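You operate a simulated robot arm through the tools that you are given. There is no shell and no other tool. Be economical: measure what you need, move in short steps, check, and stop when the job is done.

You run a simulated two-armed robot. Do the job below in one go: nothing can be reset, and whatever is moved stays where it is left.

JOB
Pick up the jug marked "1" from the grid of the drip tray with one hand, pass it to the other hand and put it on the lower shelf of the steel table. Set down upright: jug.

It is judged by the outcome, as a careful person would: the job done as asked, and still so three seconds after it is handed in. It fails if anything else is knocked over, pushed out of place, dropped, spilled or broken.

ROBOT AND FRAMES
Two 7-joint arms with two-finger parallel grippers on one trunk, on a base that drives. Base frame: it is fixed to the floor where the robot stands at the start and does not move with it; the origin is under the middle of the robot, x ahead of it, y to its left, z up. Units: mm, degrees, N and s.
The left shoulder is at the start at [25, 173, 1448], the right one opposite. With the tool pointing down near the work surface each hand reaches from about 100 to 500 mm from the robot's upright axis, wherever it stands, measured 20 degrees to its own side. Places, roughly: lower shelf of the steel table [600, -900, 300]. Payload 3.6 kg a hand.
The tool frame of a hand sits at the grasp point between the pads (the TCP): z along the fingers, y along the line on which they close. The tips reach 30 mm beyond it. Largest opening 110 mm; finger width 20, thickness 10; the body of the gripper, 48 by 112 mm, starts 55 mm behind the TCP.
Orientation is that of the tool frame in the base frame, as a unit quaternion [x, y, z, w]. With the fingers straight down and closing along the base's y, the tool's x points along the base's -x, its y along +y and its z along -z.

CONTROLS
- The arms move only by the tool move_arm. It takes "left_plan", "right_plan" or both (then of equal length, played together; a hand with none holds still); each is a list of rows, each an object (a shift or turn left out is 0, a gripper value left out holds the last) with "travel": the shift along the tool's x, y, z in mm, a list of three; "angular": the turn, a rotation vector about the tool's x, y, z in degrees, a list of three; "claw": the finger opening in mm, from 0 to 110. In form: [{"travel": [x, y, z], "angular": [rx, ry, rz], "claw": claw}, ...]. A call has 1 to 12 rows; each row shifts and turns the commanded pose from where the row before left it, along the tool's axes as they then stand. Each row takes 0.2 s and may step no farther than 50 mm and 8.6 degrees from the row before; otherwise, or with a gripper value out of range, the whole call is refused. Where a pose cannot be reached the arm comes as near as it can. A force on the tool above 40 N (or 10 N above the force at the start of the call, whichever is more), or a blocked arm, ends the call early, and 0.2 s more pass. The fingers move at their own pace (about 153 mm/s each) and stop on an object; they squeeze with about 43 N. The grip force told is the motor's: it shows also when the fingers shut on nothing. Time passes only in rows, and 0.2 s behind the last, so rows that do not move let the fingers close. The reply holds the time, the measured pose of the TCP, the force on the tool along the base axes, the opening and the grip force, in the units named above and with some noise, with the torque about the TCP (base axes, N m) and any sound that the robot's microphone picked up.
- Cameras (640 x 400 px; columns grow to the right, rows downward): "scene" is now at [79.8, -23.2, 1587.9]; the picture's right is [-0.34, -0.94, -0.00], its down [-0.81, 0.30, -0.50] and it looks along [0.47, -0.17, -0.86] (base axes); focal length 256 px, centre (320, 200). "left" rides on the left gripper at [72, -17, -103] in its tool frame; the picture's right is [0.23, 0.97, 0.00], its down [-0.76, 0.18, -0.62] and it looks along [-0.61, 0.14, 0.78] (tool axes); focal length 222 px, centre (320, 200). "right" rides on the right gripper at [72, 17, -103] in its tool frame; the picture's right is [-0.23, 0.97, 0.00], its down [-0.76, -0.18, -0.62] and it looks along [-0.61, -0.14, 0.78] (tool axes); focal length 222 px, centre (320, 200). There is no depth. A picture from a camera that has moved, and an enlarged one, comes with that camera's place and axes in the base frame and with its lens.
- grab_frame(camera): a new picture of that camera. No time passes.
- move_column(by): slides the trunk up (or, below 0, down) by that many mm; the arms and the scene camera ride with it, the base frame stays. It gives what a move gives, with no picture.
- steer(legs): drives the robot by 1 to 6 legs, each [ahead, left, turn to the left] in mm, mm and degrees, along the robot's own axes; the way and the turn of a leg run together, so that a leg with both is an arc; at most 1500 mm and 180 degrees a leg. The arms and the cameras ride along, it lands a little off, and it stops where it bumps. It gives what a move gives.
- pan_tilt(pan, tilt): turns the head with the scene camera to pan (to the left, within 86 degrees either way) and tilt (down, from -29 to 69), counted from straight ahead of the robot. It gives what a move gives.
- enlarge(camera, box): a new picture of the part [left, top, right, bottom] of that camera's present view, enlarged. No time passes.
- finish_job(): hands the job in; it is judged then, once.

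Work in short steps. Places have to be worked out from the pictures, the camera data and where the tool is seen: move nearer, look again, correct. Check each grasp and each placing, and mend what went wrong. You have 120 turns and 108 pictures in all, those below and enlarged ones among them. Open the grippers and draw the arms clear of the work before you hand the job in, unless the task says otherwise; then end with one line.

The tools are called after "Request:" as a command line: name --argument value ..., lists and objects as JSON in quotes. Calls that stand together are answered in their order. move_arm: Moves the arms, as the interface text tells. Its arguments: {"type":"object","properties":{"left_plan":{"type":"array"},"right_plan":{"type":"array"}},"required":[]} The other tools are called the same way: move_column (by) slides the trunk up or down; steer (legs) drives the base; pan_tilt (pan, tilt) turns the head that bears the scene camera; grab_frame (camera) takes a picture; enlarge (camera, box) takes an enlarged picture of a part of a camera's view; finish_job () hands the job in.

At the start:

```text
t: 0.0
left_eef_pos: [280.2, 141.7, 1028.0]
left_tool_rot: [0.012, 0.987, 0.163, 0.001]
left_wrist_force: [0.0, 0.8, -0.3]
left_wrist_torque: [-0.02, -0.03, -0.01]
left_opening: 110.0
left_grasp_force: 0.1
right_eef_pos: [357.3, -320.2, 1141.3]
right_tool_rot: [-0.001, 1.0, -0.001, 0.0]
right_wrist_force: [-0.2, -1.1, 0.3]
right_wrist_torque: [0.02, 0.02, -0.01]
right_opening: 110.0
right_grasp_force: 0.1
trunk travel left (down, up): [-562.0, 201.0]
robot x, y, heading: [-1.9, -1.1, 0.1]
head pan, tilt: [-20.1, 59.7]
```

scene: 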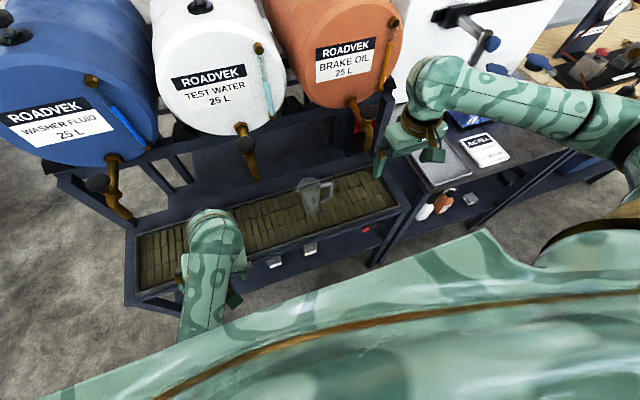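
right: 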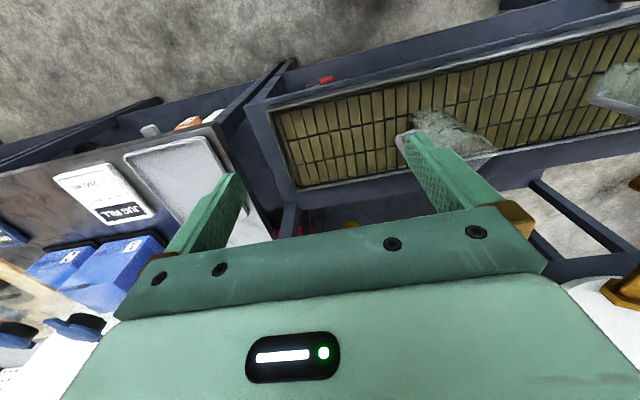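
left: 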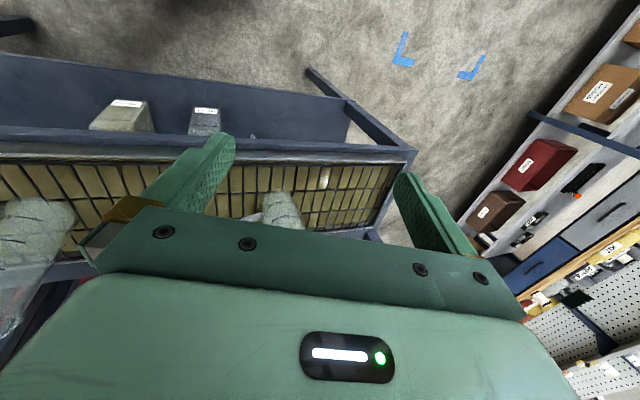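

I see the drip tray with a jug on it and perhaps others hidden behind the arms; I enlarge the scene to see the jugs and marks.

Request:
enlarge --camera "scene" --box '[120, 130, 440, 330]'

Request:
enlarge --camera "right" --box '[320, 0, 640, 200]'

Request:
enlarge --camera "left" --box '[0, 50, 420, 312]'

```text
2.00 times, centred on (280, 230) of scene
camera zoom: at [79.8, -23.2, 1587.9], right [-0.34, -0.94, 0.0], down [-0.81, 0.3, -0.5], along [0.47, -0.17, -0.86], focal length 511 px, centre (400, 140)
```

zoom: 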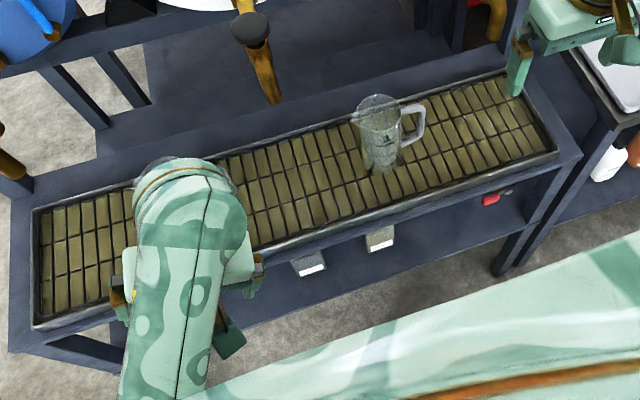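

```text
2.00 times, centred on (480, 100) of right
camera zoom: at [284.8, -303.8, 1244.6], right [0.23, 0.97, 0.0], down [0.76, -0.18, 0.62], along [0.61, -0.14, -0.78], focal length 444 px, centre (0, 400)
```

zoom: 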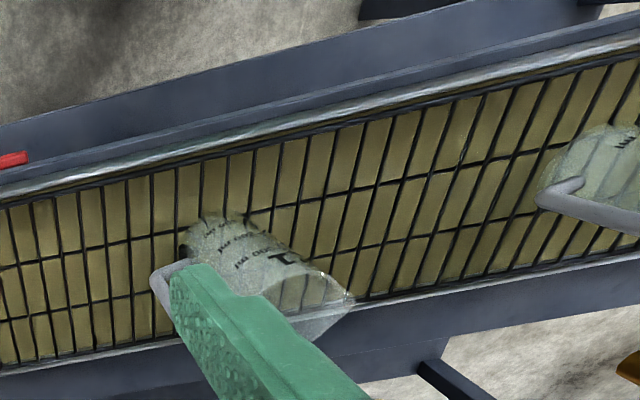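

```text
1.52 times, centred on (210, 181) of left
camera zoom: at [209.0, 94.8, 1118.9], right [-0.2, 0.93, 0.31], down [0.76, -0.05, 0.65], along [0.61, 0.37, -0.7], focal length 338 px, centre (488, 229)
```

zoom: 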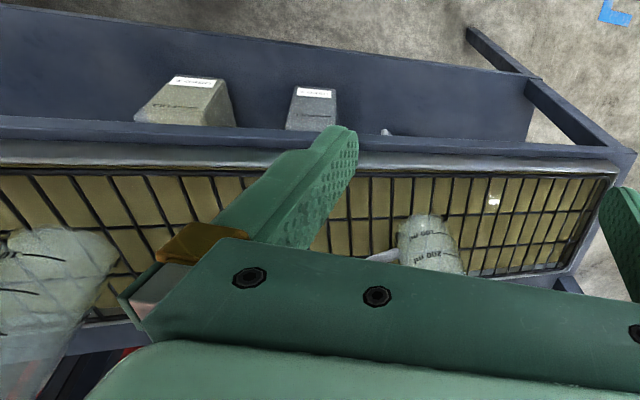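

Two jugs seem to be there; I enlarge their marks.

Request:
enlarge --camera "right" --box '[390, 95, 510, 170]'

Request:
enlarge --camera "left" --box '[0, 180, 160, 280]'

Request:
enlarge --camera "scene" --box '[280, 160, 360, 210]'

```text
5.33 times, centred on (450, 132) of right
camera zoom: at [284.8, -303.8, 1244.6], right [0.23, 0.97, 0.0], down [0.76, -0.18, 0.62], along [0.61, -0.14, -0.78], focal length 1185 px, centre (-373, 560)
```

zoom: 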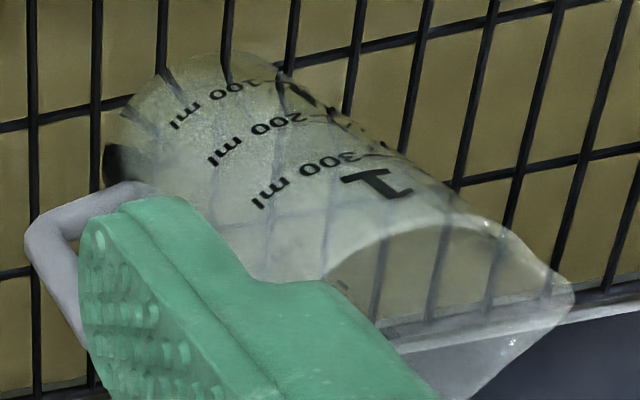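

```text
4.00 times, centred on (80, 230) of left
camera zoom: at [209.0, 94.8, 1118.9], right [-0.2, 0.93, 0.31], down [0.76, -0.05, 0.65], along [0.61, 0.37, -0.7], focal length 888 px, centre (1280, 80)
```

zoom: 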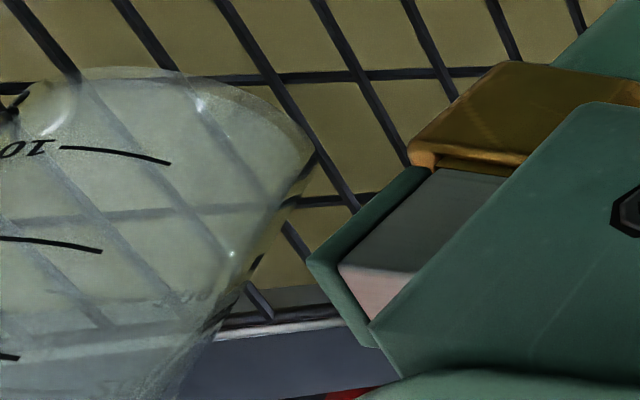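

```text
8.00 times, centred on (320, 185) of scene
camera zoom: at [79.8, -23.2, 1587.9], right [-0.34, -0.94, 0.0], down [-0.81, 0.3, -0.5], along [0.47, -0.17, -0.86], focal length 2044 px, centre (320, 320)
```

zoom: 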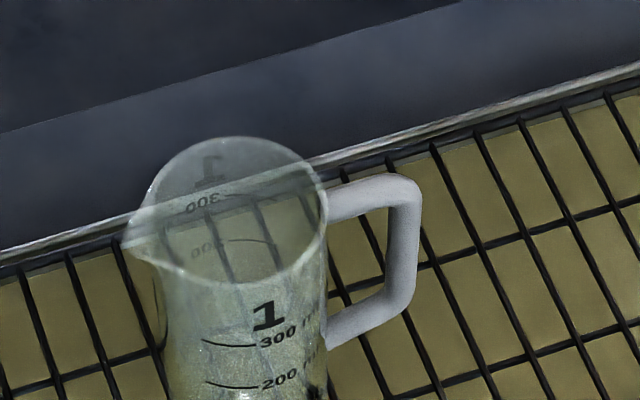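

Jug "1" is the one clear in the scene picture, near [480, -135], base z≈795, about 160 tall, handle toward -y. I look right, at the steel table and what stands beside the robot.

Request:
pan_tilt --pan -65 --tilt 45

Request:
grab_frame --camera "scene"

Request:
pan_tilt --pan -10 --tilt 25

Request:
grab_frame --camera "scene"

```text
t: 1.1
left_eef_pos: [282.2, 143.9, 1027.8]
left_tool_rot: [0.012, 0.986, 0.164, 0.001]
left_wrist_force: [-0.2, 0.4, 0.4]
left_wrist_torque: [-0.01, 0.0, 0.02]
left_opening: 109.9
left_grasp_force: 0.1
right_eef_pos: [356.4, -322.1, 1141.1]
right_tool_rot: [-0.001, 1.0, 0.0, 0.001]
right_wrist_force: [0.0, 0.2, -0.4]
right_wrist_torque: [-0.01, 0.01, -0.03]
right_opening: 110.0
right_grasp_force: 0.1
trunk travel left (down, up): [-562.0, 201.0]
robot x, y, heading: [2.3, -2.3, 0.0]
head pan, tilt: [-65.0, 45.0]
```

```text
98 pictures are left
camera scene: at [51.3, -73.8, 1607.0], right [-0.91, -0.42, 0.0], down [-0.3, 0.64, -0.71], along [0.3, -0.64, -0.71], focal length 256 px, centre (320, 200)
```

scene: 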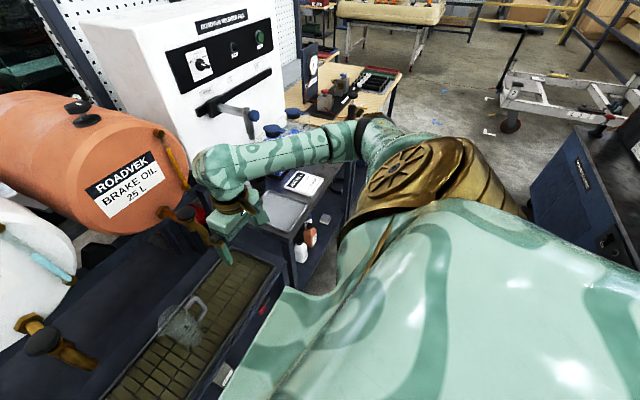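

```text
t: 2.4
left_eef_pos: [281.1, 144.0, 1027.7]
left_tool_rot: [0.012, 0.986, 0.166, 0.002]
left_wrist_force: [-0.5, -0.2, -0.6]
left_wrist_torque: [-0.02, 0.0, -0.02]
left_opening: 110.0
left_grasp_force: 0.0
right_eef_pos: [357.0, -321.3, 1141.9]
right_tool_rot: [-0.001, 1.0, -0.001, 0.001]
right_wrist_force: [-0.3, 0.1, 0.4]
right_wrist_torque: [0.01, 0.03, 0.0]
right_opening: 110.0
right_grasp_force: 0.1
trunk travel left (down, up): [-562.0, 201.0]
robot x, y, heading: [-0.5, -0.7, -0.2]
head pan, tilt: [-10.0, 25.0]
```

```text
97 pictures are left
camera scene: at [107.6, -16.3, 1637.6], right [-0.17, -0.98, 0.0], down [-0.42, 0.07, -0.91], along [0.89, -0.16, -0.42], focal length 256 px, centre (320, 200)
```

scene: 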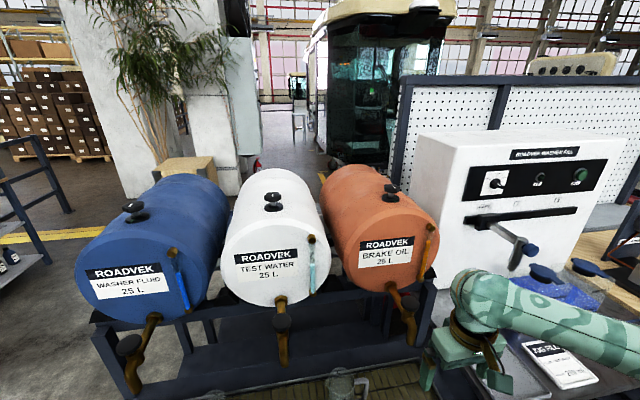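

The steel table lies right of the rack, its lower shelf below a tray top. Jug "1" is out of the left hand's comfortable reach, so I drive 230 mm to the right (arms are high and clear) and look again.

Request:
steer --legs '[[0, -230, 0]]'

Request:
pan_tilt --pan 15 --tilt 55

Request:
grab_frame --camera "scene"

Request:
grab_frame --camera "left"

```text
t: 4.1
left_eef_pos: [280.5, -88.6, 1027.5]
left_tool_rot: [0.014, 0.986, 0.165, 0.001]
left_wrist_force: [-0.7, 0.0, -0.4]
left_wrist_torque: [0.03, 0.03, -0.02]
left_opening: 109.8
left_grasp_force: 0.0
right_eef_pos: [355.3, -554.0, 1141.7]
right_tool_rot: [0.0, 1.0, -0.001, 0.0]
right_wrist_force: [-0.2, 0.4, -0.6]
right_wrist_torque: [0.02, 0.02, -0.02]
right_opening: 110.3
right_grasp_force: 0.2
trunk travel left (down, up): [-562.0, 201.0]
robot x, y, heading: [-2.6, -233.1, -0.2]
head pan, tilt: [-10.0, 25.0]
```

```text
t: 5.0
left_eef_pos: [280.9, -88.8, 1027.8]
left_tool_rot: [0.014, 0.986, 0.165, 0.001]
left_wrist_force: [-0.5, 0.4, -0.2]
left_wrist_torque: [-0.01, -0.02, 0.0]
left_opening: 110.0
left_grasp_force: 0.1
right_eef_pos: [355.8, -554.2, 1142.7]
right_tool_rot: [0.0, 1.0, -0.001, 0.001]
right_wrist_force: [-0.2, 0.4, 0.1]
right_wrist_torque: [-0.03, 0.01, -0.03]
right_opening: 110.2
right_grasp_force: 0.0
trunk travel left (down, up): [-562.0, 201.0]
robot x, y, heading: [-2.9, -235.6, 0.1]
head pan, tilt: [15.0, 55.0]
```

```text
96 pictures are left
camera scene: at [86.4, -214.0, 1593.7], right [0.26, -0.97, 0.0], down [-0.79, -0.21, -0.57], along [0.55, 0.15, -0.82], focal length 256 px, centre (320, 200)
```

scene: 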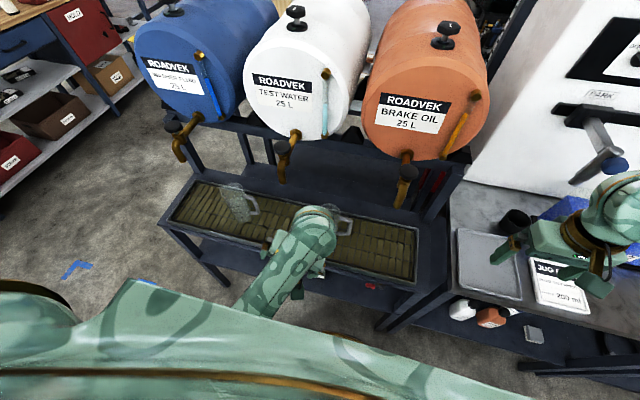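

```text
95 pictures are left
camera left: at [209.0, -136.4, 1118.2], right [-0.2, 0.93, 0.32], down [0.76, -0.06, 0.65], along [0.62, 0.37, -0.69], focal length 222 px, centre (320, 200)
```

left: 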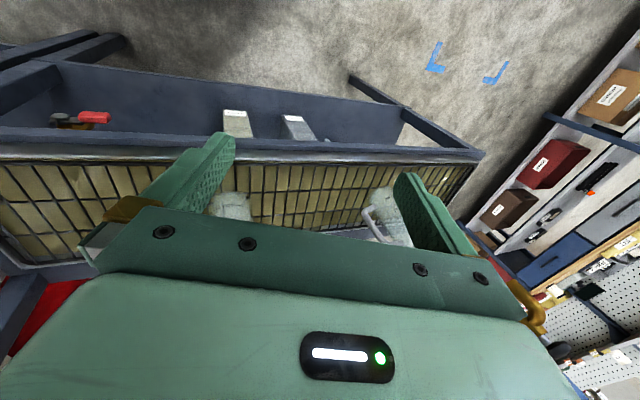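

Two jugs stand on the tray; "1" is the right one. I straighten the left tool to vertical and start yawing it so that the fingers close along x, clear of handle and spout.

Request:
move_arm --left_plan '[{"angular": [6.3, 0, 0], "travel": [0, 0, -10]}, {"angular": [6.3, 0, 0], "travel": [0, 0, -10]}, {"angular": [6.2, 0, 0], "travel": [0, 0, -10]}, {"angular": [0, 0, 8.2]}, {"angular": [0, 0, 8.2]}, {"angular": [0, 0, 8.2]}, {"angular": [0, 0, 8.2]}, {"angular": [0, 0, 8.2]}, {"angular": [0, 0, 8.2]}, {"angular": [0, 0, 8.2]}, {"angular": [0, 0, 8.2]}, {"angular": [0, 0, 8.2]}]'

Request:
grab_frame --camera "scene"

Request:
grab_frame --camera "left"

```text
t: 5.8
left_eef_pos: [279.4, -22.7, 1036.3]
left_tool_rot: [0.028, 0.991, 0.133, -0.002]
left_wrist_force: [-1.1, 0.1, -0.9]
left_wrist_torque: [0.01, 0.03, -0.04]
left_opening: 110.0
left_grasp_force: 0.1
right_eef_pos: [356.7, -553.7, 1141.7]
right_tool_rot: [0.0, 1.0, -0.001, 0.001]
right_wrist_force: [0.5, 0.6, 0.2]
right_wrist_torque: [0.0, 0.0, -0.01]
right_opening: 110.0
right_grasp_force: 0.1
trunk travel left (down, up): [-562.0, 201.0]
robot x, y, heading: [-2.5, -228.4, 0.1]
head pan, tilt: [15.0, 55.0]
stopped in row 3 (left hand): the arm was blocked; the commanded pose is now the measured one
```

```text
94 pictures are left
camera scene: at [86.1, -213.9, 1593.7], right [0.26, -0.97, 0.0], down [-0.79, -0.21, -0.57], along [0.55, 0.15, -0.82], focal length 256 px, centre (320, 200)
```

scene: 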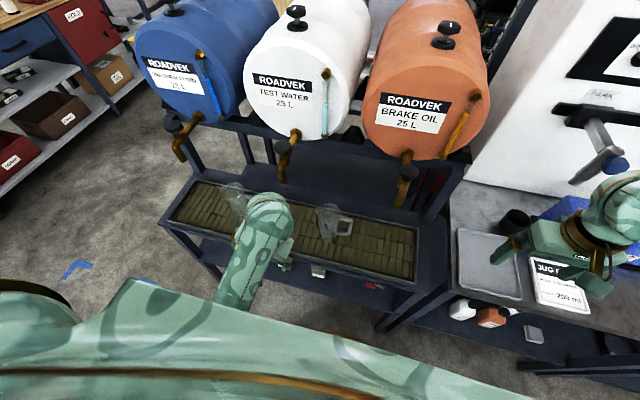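

```text
93 pictures are left
camera left: at [206.7, -62.4, 1131.1], right [-0.17, 0.95, 0.26], down [0.77, -0.04, 0.64], along [0.62, 0.31, -0.72], focal length 222 px, centre (320, 200)
```

left: 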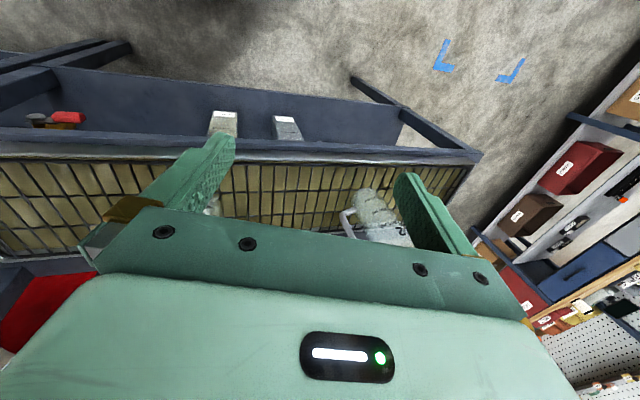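

The left arm was blocked (likely a joint limit near the body). I move it forward and up over clear space first, without turning.

Request:
move_arm --left_plan '[{"travel": [-30, 0, -10]}, {"travel": [-30, 0, -10]}, {"travel": [-30, 0, 0]}]'

Request:
move_arm --left_plan '[{"angular": [5, 0, 0]}, {"angular": [5, 0, 0]}, {"angular": [5, 0, 0]}]'

```text
t: 6.4
left_eef_pos: [328.2, 42.4, 1047.8]
left_tool_rot: [0.029, 0.974, 0.224, -0.009]
left_wrist_force: [0.5, -0.2, -0.3]
left_wrist_torque: [0.02, 0.0, 0.01]
left_opening: 109.5
left_grasp_force: 0.0
right_eef_pos: [357.5, -554.0, 1142.6]
right_tool_rot: [-0.001, 1.0, -0.001, 0.0]
right_wrist_force: [-0.1, -0.6, 0.0]
right_wrist_torque: [-0.02, 0.01, 0.03]
right_opening: 110.0
right_grasp_force: 0.1
trunk travel left (down, up): [-562.0, 201.0]
robot x, y, heading: [-0.1, -233.9, -0.2]
head pan, tilt: [15.0, 55.0]
stopped in row 3 (left hand): the arm was blocked; the commanded pose is now the measured one
```

```text
t: 7.2
left_eef_pos: [326.1, 114.6, 1060.6]
left_tool_rot: [0.024, 0.979, 0.199, -0.018]
left_wrist_force: [0.0, -0.6, 0.2]
left_wrist_torque: [0.01, 0.0, 0.03]
left_opening: 109.9
left_grasp_force: 0.1
right_eef_pos: [357.0, -553.5, 1142.0]
right_tool_rot: [-0.001, 1.0, -0.001, 0.001]
right_wrist_force: [0.0, 0.2, -0.4]
right_wrist_torque: [-0.03, 0.01, 0.02]
right_opening: 110.0
right_grasp_force: 0.0
trunk travel left (down, up): [-562.0, 201.0]
robot x, y, heading: [-0.1, -230.1, -0.2]
head pan, tilt: [15.0, 55.0]
stopped in row 3 (left hand): the arm was blocked; the commanded pose is now the measured one
```

The hand slides outward each time, as if an elbow or joint limit binds. I look at the left arm.

Request:
pan_tilt --pan 55 --tilt 50

Request:
grab_frame --camera "scene"

```text
t: 8.2
left_eef_pos: [325.3, 113.6, 1059.0]
left_tool_rot: [0.025, 0.98, 0.199, -0.019]
left_wrist_force: [-0.7, -0.3, -0.5]
left_wrist_torque: [-0.02, 0.0, 0.01]
left_opening: 110.1
left_grasp_force: 0.1
right_eef_pos: [357.1, -554.1, 1143.1]
right_tool_rot: [-0.001, 1.0, -0.001, 0.0]
right_wrist_force: [0.4, -0.1, -0.1]
right_wrist_torque: [0.0, -0.02, 0.0]
right_opening: 109.9
right_grasp_force: 0.1
trunk travel left (down, up): [-562.0, 201.0]
robot x, y, heading: [0.5, -235.5, -0.0]
head pan, tilt: [55.0, 50.0]
```

```text
92 pictures are left
camera scene: at [61.0, -169.7, 1600.2], right [0.82, -0.58, 0.0], down [-0.44, -0.63, -0.64], along [0.37, 0.53, -0.77], focal length 256 px, centre (320, 200)
```

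scene: 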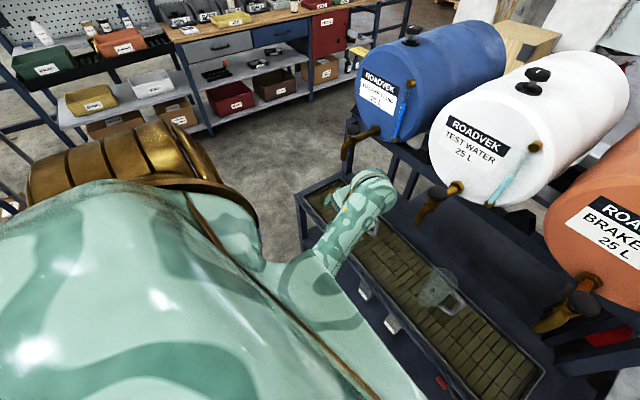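

The left elbow sits inboard in front of the chest. I test gentle small moves with settling rows, moving outward/forward, to see whether the arm frees itself.

Request:
move_arm --left_plan '[{"travel": [-5, 0, 0]}, {}, {"travel": [-10, 0, 0]}, {}, {}]'

Request:
move_arm --left_plan '[{"travel": [0, 0, 10]}, {}, {"travel": [0, 0, 20]}, {}, {}]'

```text
t: 9.4
left_eef_pos: [340.3, 121.4, 1060.6]
left_tool_rot: [0.023, 0.978, 0.208, -0.018]
left_wrist_force: [-0.1, 0.4, 0.5]
left_wrist_torque: [-0.01, 0.01, -0.04]
left_opening: 109.9
left_grasp_force: 0.1
right_eef_pos: [357.2, -553.6, 1141.2]
right_tool_rot: [0.0, 1.0, -0.001, 0.001]
right_wrist_force: [0.2, 0.2, 0.3]
right_wrist_torque: [0.07, 0.01, 0.0]
right_opening: 110.2
right_grasp_force: 0.1
trunk travel left (down, up): [-562.0, 201.0]
robot x, y, heading: [-0.6, -231.0, -0.2]
head pan, tilt: [55.0, 50.0]
```

```text
t: 10.6
left_eef_pos: [342.0, 131.1, 1034.9]
left_tool_rot: [0.023, 0.978, 0.205, -0.017]
left_wrist_force: [0.1, -0.8, 0.5]
left_wrist_torque: [0.01, 0.01, -0.01]
left_opening: 110.0
left_grasp_force: 0.1
right_eef_pos: [357.2, -554.6, 1143.6]
right_tool_rot: [0.0, 1.0, -0.001, 0.001]
right_wrist_force: [-0.2, -0.8, -0.2]
right_wrist_torque: [0.0, -0.01, -0.02]
right_opening: 109.9
right_grasp_force: 0.0
trunk travel left (down, up): [-562.0, 201.0]
robot x, y, heading: [2.3, -232.6, -0.0]
head pan, tilt: [55.0, 50.0]
```

Small moves work exactly. Now the same with slow turns to straighten the tool.

Request:
move_arm --left_plan '[{"angular": [3, 0, 0]}, {}, {"angular": [3, 0, 0]}, {}, {"angular": [3, 0, 0]}, {}, {"angular": [3, 0, 0]}, {}, {}]'

Request:
grab_frame --camera "scene"

```text
t: 12.8
left_eef_pos: [336.8, 170.1, 1045.3]
left_tool_rot: [0.011, 0.989, 0.143, -0.023]
left_wrist_force: [-0.3, -0.1, 0.2]
left_wrist_torque: [0.02, 0.01, -0.03]
left_opening: 110.2
left_grasp_force: 0.1
right_eef_pos: [357.1, -553.8, 1142.4]
right_tool_rot: [0.0, 1.0, -0.001, 0.001]
right_wrist_force: [0.6, -0.5, -0.1]
right_wrist_torque: [0.0, -0.01, 0.01]
right_opening: 110.2
right_grasp_force: 0.1
trunk travel left (down, up): [-562.0, 201.0]
robot x, y, heading: [-1.3, -237.8, 0.1]
head pan, tilt: [55.0, 50.0]
stopped in row 9 (left hand): the arm was blocked; the commanded pose is now the measured one
```

```text
91 pictures are left
camera scene: at [61.1, -169.4, 1600.2], right [0.82, -0.57, 0.0], down [-0.44, -0.63, -0.64], along [0.37, 0.53, -0.77], focal length 256 px, centre (320, 200)
```

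scene: 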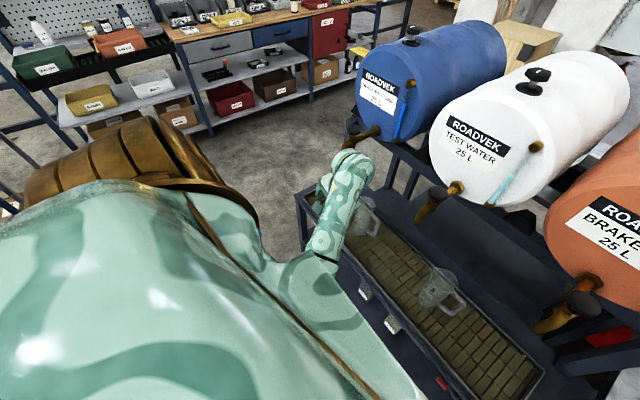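

A joint limit with the elbow inboard is binding. I take the hand well outward to the left so the elbow can come out.

Request:
move_arm --left_plan '[{"travel": [0, 25, 0]}, {"travel": [0, 25, 0]}, {"travel": [0, 25, 0]}, {"travel": [0, 25, 0]}, {"travel": [10, 25, 0]}, {"travel": [10, 25, 0]}, {"travel": [10, 25, 0]}, {"travel": [10, 25, 0]}, {}, {}]'

Request:
grab_frame --camera "scene"

```text
t: 15.0
left_eef_pos: [302.9, 361.5, 1101.7]
left_tool_rot: [0.014, 0.99, 0.141, -0.023]
left_wrist_force: [0.4, -0.1, -0.3]
left_wrist_torque: [0.0, -0.03, -0.01]
left_opening: 110.1
left_grasp_force: 0.1
right_eef_pos: [356.9, -553.3, 1142.6]
right_tool_rot: [-0.001, 1.0, 0.0, 0.0]
right_wrist_force: [-0.3, -0.1, 0.5]
right_wrist_torque: [-0.04, -0.03, 0.02]
right_opening: 110.1
right_grasp_force: 0.0
trunk travel left (down, up): [-562.0, 201.0]
robot x, y, heading: [1.0, -232.9, -0.2]
head pan, tilt: [55.0, 50.0]
```

```text
90 pictures are left
camera scene: at [61.0, -169.3, 1600.1], right [0.82, -0.57, 0.0], down [-0.44, -0.63, -0.64], along [0.37, 0.53, -0.77], focal length 256 px, centre (320, 200)
```

scene: 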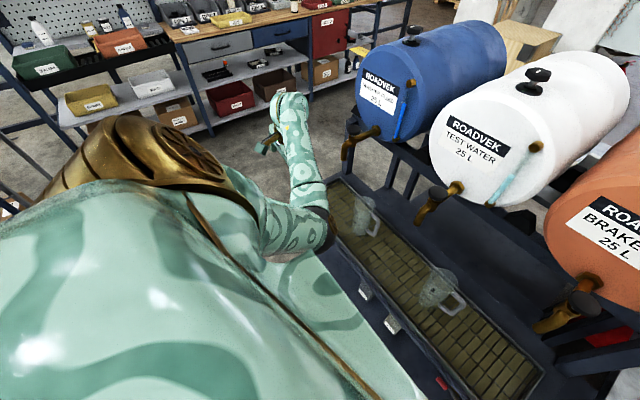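

The upper arm has come out now, and the move tracked. I straighten the tool from here.

Request:
move_arm --left_plan '[{"angular": [4, 0, 0]}, {"angular": [4, 0, 0]}, {"angular": [4, 0, 0]}, {"angular": [4, 0, 0]}, {}, {}]'

Request:
grab_frame --camera "scene"

```text
t: 16.4
left_eef_pos: [303.9, 360.3, 1101.9]
left_tool_rot: [0.01, 1.0, 0.001, -0.025]
left_wrist_force: [0.8, 0.1, 0.3]
left_wrist_torque: [-0.02, -0.02, -0.01]
left_opening: 109.9
left_grasp_force: 0.0
right_eef_pos: [357.1, -554.1, 1142.3]
right_tool_rot: [0.0, 1.0, -0.001, 0.001]
right_wrist_force: [-0.8, 0.3, 0.0]
right_wrist_torque: [0.0, -0.01, 0.0]
right_opening: 110.0
right_grasp_force: 0.1
trunk travel left (down, up): [-562.0, 201.0]
robot x, y, heading: [2.1, -233.3, -0.0]
head pan, tilt: [55.0, 50.0]
```

```text
89 pictures are left
camera scene: at [61.1, -169.4, 1600.1], right [0.82, -0.57, 0.0], down [-0.44, -0.63, -0.64], along [0.37, 0.53, -0.77], focal length 256 px, centre (320, 200)
```

scene: 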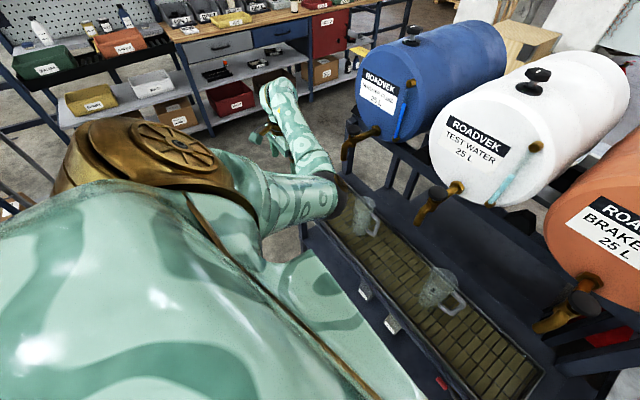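

The tool is vertical now. Rather than fight the elbow, I'll turn the robot about 60° to the right so the jug lies at its left front, and set heights with the trunk. First I bring the hand in 110 mm and yaw it 30° to test this posture.

Request:
move_arm --left_plan '[{"travel": [-4, -20, 0]}, {"travel": [-4, -20, 0]}, {"travel": [-4, -20, 0]}, {"travel": [-4, -25, 0]}, {"travel": [0, -25, 0]}, {}, {"angular": [0, 0, 7]}, {"angular": [0, 0, 7]}, {"angular": [0, 0, 7]}, {"angular": [0, 0, 7]}, {}, {}]'

```text
t: 19.0
left_eef_pos: [318.2, 249.3, 1100.2]
left_tool_rot: [0.252, 0.967, -0.005, -0.024]
left_wrist_force: [-0.2, -0.4, -0.8]
left_wrist_torque: [0.01, -0.01, 0.0]
left_opening: 110.0
left_grasp_force: 0.0
right_eef_pos: [357.0, -554.7, 1141.2]
right_tool_rot: [0.0, 1.0, -0.001, 0.001]
right_wrist_force: [0.1, 1.0, -0.4]
right_wrist_torque: [0.03, -0.04, 0.01]
right_opening: 109.7
right_grasp_force: 0.1
trunk travel left (down, up): [-562.0, 201.0]
robot x, y, heading: [0.7, -232.1, -0.2]
head pan, tilt: [55.0, 50.0]
```

It tracks well. Now I back off 300 mm, turn 60° right, and come up so the left hand ends about 60 mm short of the jug, high above it.

Request:
steer --legs '[[-300, 0, 0], [0, 0, -60], [-44, 192, 0]]'

Request:
grab_frame --camera "scene"

Request:
grab_frame --camera "left"

```text
t: 24.9
left_eef_pos: [421.8, -128.6, 1099.5]
left_tool_rot: [0.699, 0.714, 0.007, -0.024]
left_wrist_force: [1.0, 0.4, -0.1]
left_wrist_torque: [-0.03, 0.02, -0.04]
left_opening: 110.1
left_grasp_force: 0.1
right_eef_pos: [-254.0, -567.8, 1141.5]
right_tool_rot: [0.498, 0.867, -0.002, 0.001]
right_wrist_force: [-0.1, 0.8, 0.0]
right_wrist_torque: [0.0, 0.01, 0.0]
right_opening: 110.0
right_grasp_force: 0.1
trunk travel left (down, up): [-562.0, 201.0]
robot x, y, heading: [-151.1, -96.0, -60.0]
head pan, tilt: [55.0, 50.0]
```

```text
88 pictures are left
camera scene: at [-70.2, -117.8, 1600.1], right [-0.08, -1.0, 0.0], down [-0.76, 0.06, -0.64], along [0.64, -0.05, -0.77], focal length 256 px, centre (320, 200)
```

scene: 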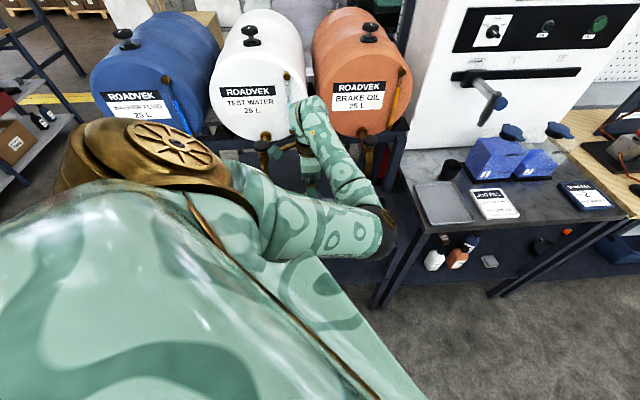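

```text
87 pictures are left
camera left: at [406.3, -60.6, 1205.4], right [0.97, 0.25, -0.01], down [0.21, -0.78, 0.59], along [0.14, -0.57, -0.81], focal length 222 px, centre (320, 200)
```

left: 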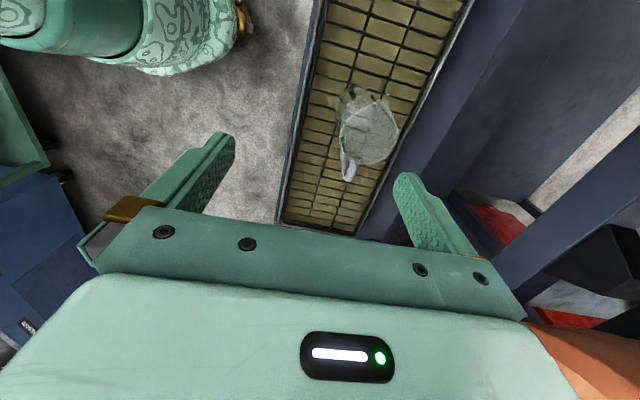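

The jug is at about [481, -133], handle toward -y, with my fingers closing along x. I straighten the small tilt and move the hand over it.

Request:
move_arm --left_plan '[{"angular": [-1.4, -2.5, 0]}, {"travel": [-1, 20, 0]}, {"travel": [-2, 20, 0]}, {"travel": [-2, 18, 0]}, {}]'

Request:
grab_frame --camera "left"

Request:
grab_frame --camera "scene"

```text
t: 26.1
left_eef_pos: [479.3, -132.1, 1099.7]
left_tool_rot: [0.7, 0.714, 0.002, 0.001]
left_wrist_force: [0.2, 0.4, 0.2]
left_wrist_torque: [0.01, -0.02, 0.0]
left_opening: 110.1
left_grasp_force: 0.0
right_eef_pos: [-253.1, -568.2, 1141.5]
right_tool_rot: [0.497, 0.868, -0.002, 0.0]
right_wrist_force: [0.2, 0.4, -1.2]
right_wrist_torque: [0.0, 0.0, 0.01]
right_opening: 109.9
right_grasp_force: 0.2
trunk travel left (down, up): [-562.0, 201.0]
robot x, y, heading: [-155.3, -101.2, -59.7]
head pan, tilt: [55.0, 50.0]
```

```text
86 pictures are left
camera left: at [461.0, -59.8, 1202.2], right [0.97, 0.25, 0.0], down [0.19, -0.76, 0.62], along [0.16, -0.6, -0.78], focal length 222 px, centre (320, 200)
```

left: 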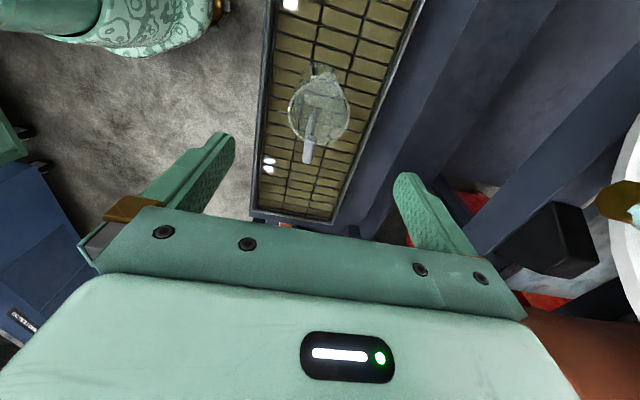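

```text
85 pictures are left
camera scene: at [-70.7, -118.2, 1600.2], right [-0.08, -1.0, 0.0], down [-0.76, 0.06, -0.64], along [0.64, -0.05, -0.77], focal length 256 px, centre (320, 200)
```

scene: 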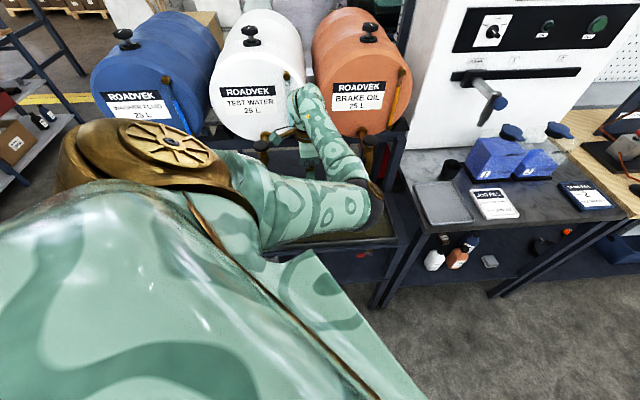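

Over it now; I enlarge to fix the rim centre precisely.

Request:
enlarge --camera "left" --box '[260, 50, 388, 180]'

```text
3.08 times, centred on (324, 115) of left
camera zoom: at [461.0, -59.8, 1202.2], right [0.97, 0.25, 0.0], down [0.19, -0.76, 0.62], along [0.16, -0.6, -0.78], focal length 684 px, centre (308, 462)
```

zoom: 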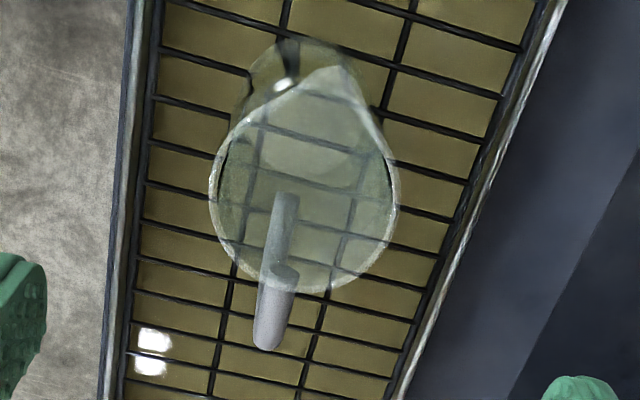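

Rim centre ≈ [481, -133, 957], diameter ≈ 67; the hand at [479, -132] is centred. I lower with the trunk 100 mm, then recheck.

Request:
move_column --by -90

Request:
grab_frame --camera "left"

Request:
grab_frame --camera "scene"

```text
t: 27.3
left_eef_pos: [478.5, -131.3, 1010.5]
left_tool_rot: [0.699, 0.715, 0.002, 0.002]
left_wrist_force: [-0.2, 0.2, 0.9]
left_wrist_torque: [0.0, 0.01, 0.0]
left_opening: 110.0
left_grasp_force: 0.0
right_eef_pos: [-253.5, -568.3, 1052.5]
right_tool_rot: [0.497, 0.867, -0.001, 0.0]
right_wrist_force: [0.3, 0.3, 1.0]
right_wrist_torque: [0.01, -0.03, -0.02]
right_opening: 109.9
right_grasp_force: 0.1
trunk travel left (down, up): [-472.0, 291.0]
robot x, y, heading: [-156.1, -96.4, -59.8]
head pan, tilt: [55.0, 50.0]
```

```text
83 pictures are left
camera left: at [461.3, -60.1, 1112.6], right [0.97, 0.25, 0.0], down [0.19, -0.76, 0.62], along [0.16, -0.6, -0.78], focal length 222 px, centre (320, 200)
```

left: 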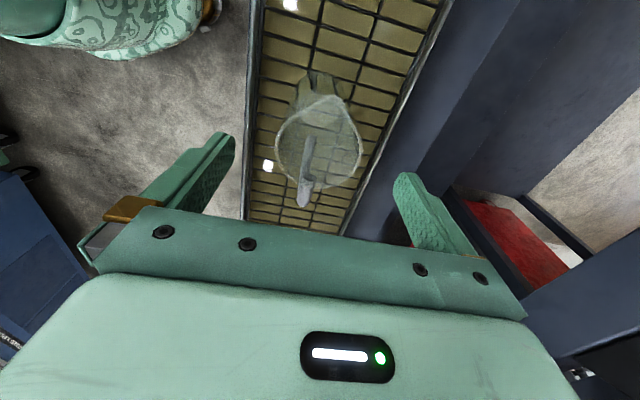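

```text
82 pictures are left
camera scene: at [-64.9, -128.1, 1509.8], right [-0.08, -1.0, 0.0], down [-0.76, 0.06, -0.64], along [0.64, -0.05, -0.77], focal length 256 px, centre (320, 200)
```

scene: 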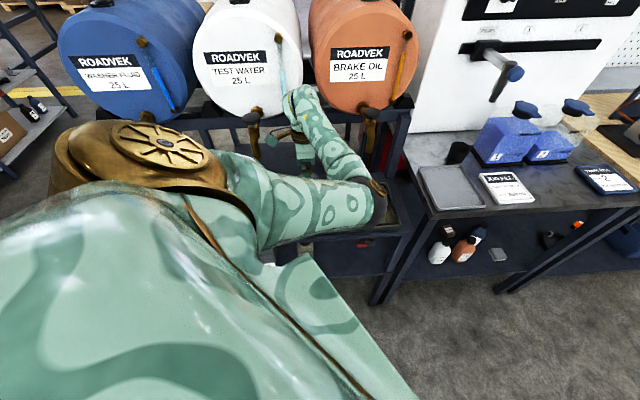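

Consistent: rim at [480, -132, ~954], straddled by the fingers. Lower another 80 mm.

Request:
move_column --by -80

Request:
grab_frame --camera "left"

```text
t: 28.5
left_eef_pos: [477.8, -132.0, 930.2]
left_tool_rot: [0.699, 0.715, 0.001, 0.001]
left_wrist_force: [0.8, -0.2, -0.1]
left_wrist_torque: [-0.02, 0.0, 0.02]
left_opening: 109.9
left_grasp_force: 0.0
right_eef_pos: [-253.9, -568.6, 972.8]
right_tool_rot: [0.497, 0.868, -0.001, 0.0]
right_wrist_force: [-0.2, -0.2, 0.1]
right_wrist_torque: [-0.02, 0.01, 0.01]
right_opening: 110.0
right_grasp_force: 0.1
trunk travel left (down, up): [-392.0, 371.0]
robot x, y, heading: [-155.4, -97.8, -59.9]
head pan, tilt: [55.0, 50.0]
```

```text
81 pictures are left
camera left: at [461.2, -60.0, 1032.6], right [0.97, 0.25, 0.0], down [0.19, -0.76, 0.62], along [0.16, -0.6, -0.78], focal length 222 px, centre (320, 200)
```

left: 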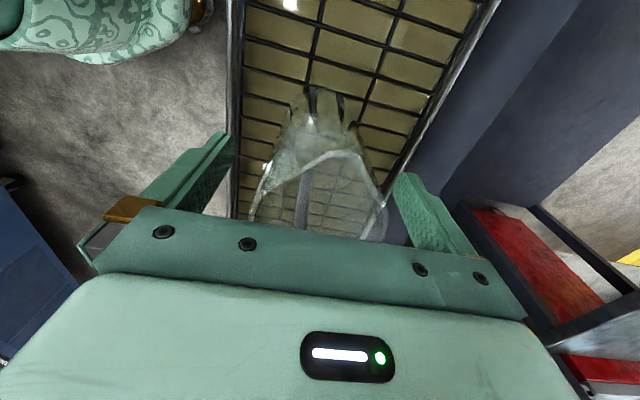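

The rim sits between the fingers. I close in stages.

Request:
move_arm --left_plan '[{"claw": 85}, {"claw": 74}, {"claw": 68}, {"claw": 62}, {"claw": 50}, {"claw": 40}, {}]'

Request:
grab_frame --camera "left"

```text
t: 30.1
left_eef_pos: [478.0, -131.7, 930.3]
left_tool_rot: [0.699, 0.715, 0.002, 0.001]
left_wrist_force: [0.5, -0.1, 1.8]
left_wrist_torque: [-0.03, 0.1, -0.01]
left_opening: 71.6
left_grasp_force: 42.9
right_eef_pos: [-253.4, -569.2, 971.9]
right_tool_rot: [0.497, 0.868, -0.002, 0.001]
right_wrist_force: [0.0, 0.4, 0.1]
right_wrist_torque: [0.04, 0.01, 0.01]
right_opening: 109.7
right_grasp_force: 0.1
trunk travel left (down, up): [-392.0, 371.0]
robot x, y, heading: [-155.8, -97.0, -59.9]
head pan, tilt: [55.0, 50.0]
```

```text
80 pictures are left
camera left: at [461.2, -60.3, 1032.4], right [0.97, 0.25, 0.0], down [0.19, -0.76, 0.62], along [0.16, -0.6, -0.78], focal length 222 px, centre (320, 200)
```

left: 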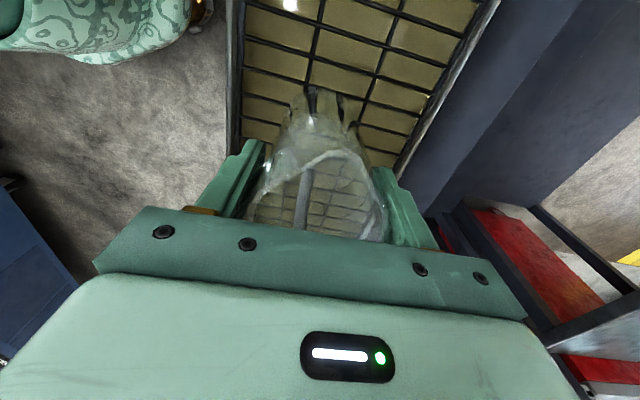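

Gripped at 72 mm, 43 N. I lift with the trunk.

Request:
move_column --by 40

Request:
grab_frame --camera "left"

```text
t: 30.9
left_eef_pos: [479.9, -133.3, 968.8]
left_tool_rot: [0.699, 0.715, 0.002, 0.0]
left_wrist_force: [-0.5, -0.1, -1.9]
left_wrist_torque: [0.02, 0.02, 0.0]
left_opening: 71.6
left_grasp_force: 42.6
right_eef_pos: [-253.3, -569.6, 1010.7]
right_tool_rot: [0.497, 0.868, 0.0, 0.0]
right_wrist_force: [-0.1, 0.8, -1.2]
right_wrist_torque: [-0.01, -0.02, 0.03]
right_opening: 110.2
right_grasp_force: 0.0
trunk travel left (down, up): [-432.0, 331.0]
robot x, y, heading: [-158.3, -99.0, -59.7]
head pan, tilt: [55.0, 50.0]
```

```text
79 pictures are left
camera left: at [461.6, -60.5, 1071.7], right [0.97, 0.25, 0.0], down [0.19, -0.76, 0.62], along [0.16, -0.6, -0.78], focal length 222 px, centre (320, 200)
```

left: 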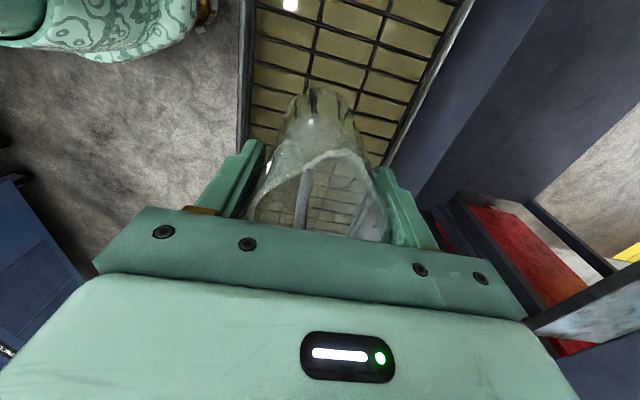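

Lifted (~2 N, empty and hanging straight). I raise 60 more and drive back from the rack.

Request:
move_column --by 60

Request:
steer --legs '[[-175, -303, 0]]'

Request:
grab_frame --camera "scene"

Request:
grab_frame --camera "right"

```text
t: 31.9
left_eef_pos: [479.3, -132.8, 1029.0]
left_tool_rot: [0.699, 0.715, 0.002, 0.0]
left_wrist_force: [0.7, 0.3, -2.2]
left_wrist_torque: [0.01, -0.03, 0.02]
left_opening: 71.5
left_grasp_force: 43.0
right_eef_pos: [-254.0, -567.8, 1071.3]
right_tool_rot: [0.497, 0.868, -0.001, -0.001]
right_wrist_force: [0.4, 0.0, 0.2]
right_wrist_torque: [0.02, 0.03, -0.02]
right_opening: 109.9
right_grasp_force: 0.1
trunk travel left (down, up): [-492.0, 271.0]
robot x, y, heading: [-158.4, -97.4, -59.7]
head pan, tilt: [55.0, 50.0]
```

```text
t: 34.2
left_eef_pos: [125.2, -134.1, 1030.8]
left_tool_rot: [0.699, 0.715, 0.001, 0.001]
left_wrist_force: [-0.2, 0.7, -1.3]
left_wrist_torque: [0.03, 0.0, 0.0]
left_opening: 71.6
left_grasp_force: 42.7
right_eef_pos: [-608.0, -571.2, 1071.4]
right_tool_rot: [0.497, 0.868, -0.002, 0.0]
right_wrist_force: [0.8, -0.2, -0.6]
right_wrist_torque: [-0.02, 0.04, -0.02]
right_opening: 110.2
right_grasp_force: 0.1
trunk travel left (down, up): [-492.0, 271.0]
robot x, y, heading: [-510.2, -99.2, -59.9]
head pan, tilt: [55.0, 50.0]
```

```text
78 pictures are left
camera scene: at [-420.6, -128.8, 1529.8], right [-0.08, -1.0, 0.0], down [-0.76, 0.06, -0.64], along [0.64, -0.05, -0.77], focal length 256 px, centre (320, 200)
```

scene: 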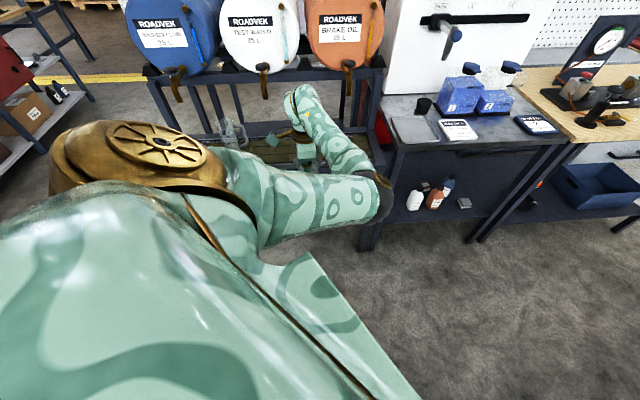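

```text
77 pictures are left
camera right: at [-628.8, -500.1, 1174.6], right [0.95, 0.3, 0.0], down [0.23, -0.75, 0.62], along [0.18, -0.6, -0.78], focal length 222 px, centre (320, 200)
```

right: 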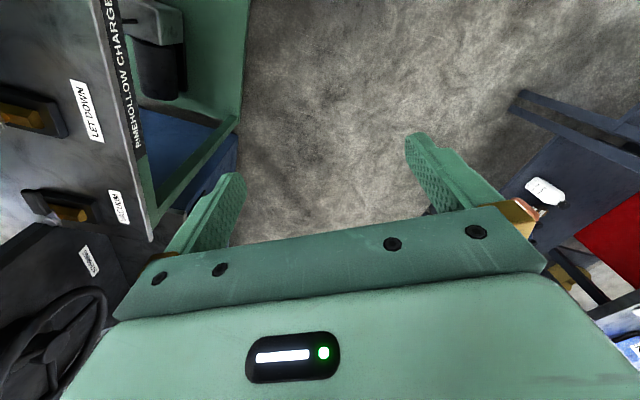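

Clear of the rack. In the robot's frame the jug is ~[350 ahead, 530 left], handle 30° right of ahead. I yaw the left tool 49° (handle to front-left) and bring it inward gently toward the right hand.

Request:
move_arm --left_plan '[{"angular": [0, 0, -7]}, {"angular": [0, 0, -7]}, {"angular": [0, 0, -7]}, {"angular": [0, 0, -7]}, {"angular": [0, 0, -7]}, {"angular": [0, 0, -7]}, {"angular": [0, 0, -7]}, {}, {}]'

Request:
grab_frame --camera "scene"

```text
t: 36.2
left_eef_pos: [125.6, -136.4, 1030.1]
left_tool_rot: [0.34, 0.94, 0.0, 0.002]
left_wrist_force: [-0.4, 0.0, -1.9]
left_wrist_torque: [-0.01, 0.0, 0.0]
left_opening: 71.4
left_grasp_force: 43.1
right_eef_pos: [-606.4, -571.5, 1071.2]
right_tool_rot: [0.497, 0.868, -0.001, 0.0]
right_wrist_force: [-0.3, 0.7, -0.2]
right_wrist_torque: [0.05, 0.0, -0.03]
right_opening: 109.9
right_grasp_force: 0.0
trunk travel left (down, up): [-492.0, 271.0]
robot x, y, heading: [-509.4, -100.8, -59.6]
head pan, tilt: [55.0, 50.0]
```

```text
76 pictures are left
camera scene: at [-420.0, -128.9, 1529.8], right [-0.08, -1.0, 0.0], down [-0.76, 0.06, -0.64], along [0.64, -0.05, -0.77], focal length 256 px, centre (320, 200)
```

scene: 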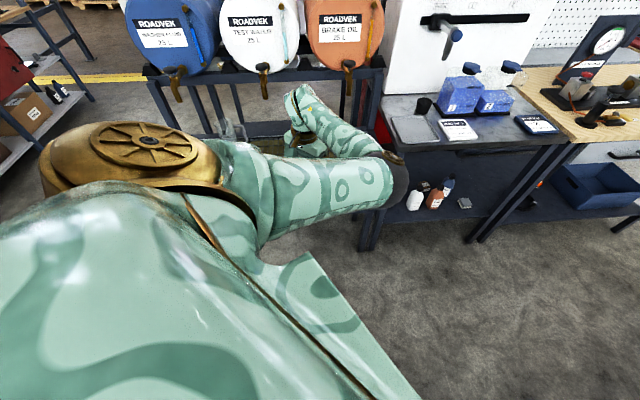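

Yaw tracked, and the elbow rose. I bring the jug inward 150 mm in the robot's frame.

Request:
move_arm --left_plan '[{"travel": [8.6, -23.4, 0]}, {"travel": [8.6, -23.4, 0]}, {"travel": [8.6, -23.4, 0]}, {"travel": [8.6, -23.4, 0]}, {"travel": [8.6, -23.4, 0]}, {"travel": [8.6, -23.4, 0]}, {}, {}]'

Request:
grab_frame --camera "scene"

```text
t: 38.2
left_eef_pos: [18.8, -217.7, 1056.2]
left_tool_rot: [0.327, 0.944, -0.011, 0.035]
left_wrist_force: [-0.1, 0.1, -1.9]
left_wrist_torque: [0.0, 0.09, 0.01]
left_opening: 72.0
left_grasp_force: 42.9
right_eef_pos: [-606.9, -572.2, 1071.2]
right_tool_rot: [0.497, 0.868, 0.0, 0.0]
right_wrist_force: [-0.1, 0.5, 1.1]
right_wrist_torque: [0.04, -0.02, -0.02]
right_opening: 110.0
right_grasp_force: 0.1
trunk travel left (down, up): [-492.0, 271.0]
robot x, y, heading: [-511.2, -104.6, -59.6]
head pan, tilt: [55.0, 50.0]
stopped in row 8 (left hand): the arm was blocked; the commanded pose is now the measured one
```

```text
75 pictures are left
camera scene: at [-420.0, -129.0, 1529.8], right [-0.08, -1.0, 0.0], down [-0.76, 0.06, -0.64], along [0.64, -0.05, -0.77], focal length 256 px, centre (320, 200)
```

scene: 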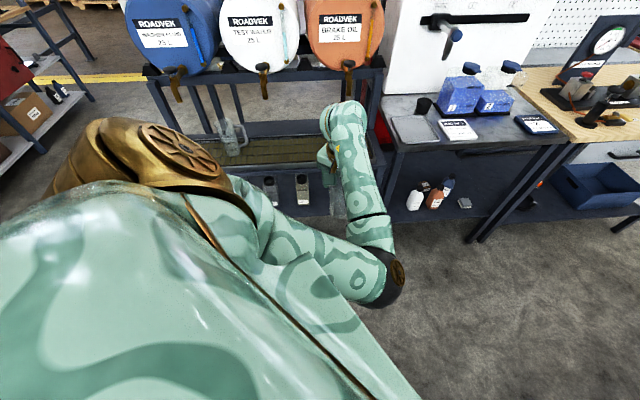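

The hand is too high relative to the shoulder, so the arm is folded to its limit. I lower the hand about 240 mm (open floor below), then straighten.

Request:
move_arm --left_plan '[{"travel": [0, 0, 20]}, {"travel": [0, 0, 25]}, {"travel": [0, 0, 25]}, {"travel": [0, 0, 25]}, {"travel": [0, 0, 25]}, {"travel": [0, 0, 25]}, {"travel": [0, 0, 25]}, {"travel": [0, 0, 25]}, {"travel": [0, 0, 25]}, {"travel": [0, 0, 20]}, {}]'

Request:
grab_frame --camera "scene"

```text
t: 40.6
left_eef_pos: [26.2, -230.6, 814.3]
left_tool_rot: [0.33, 0.943, -0.012, 0.03]
left_wrist_force: [-0.1, -0.3, -0.9]
left_wrist_torque: [0.03, -0.01, 0.01]
left_opening: 71.6
left_grasp_force: 42.9
right_eef_pos: [-606.2, -572.5, 1071.0]
right_tool_rot: [0.497, 0.868, -0.002, 0.0]
right_wrist_force: [0.8, -0.3, 0.4]
right_wrist_torque: [-0.02, -0.02, -0.02]
right_opening: 109.9
right_grasp_force: 0.0
trunk travel left (down, up): [-492.0, 271.0]
robot x, y, heading: [-510.6, -101.6, -60.0]
head pan, tilt: [55.0, 50.0]
```

```text
74 pictures are left
camera scene: at [-420.4, -128.9, 1529.8], right [-0.08, -1.0, 0.0], down [-0.76, 0.06, -0.64], along [0.64, -0.05, -0.77], focal length 256 px, centre (320, 200)
```

scene: 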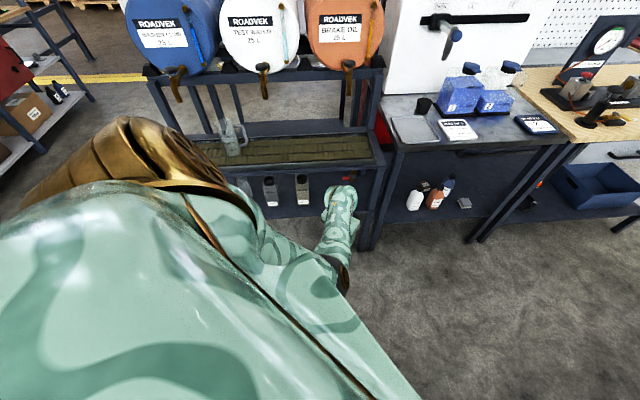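

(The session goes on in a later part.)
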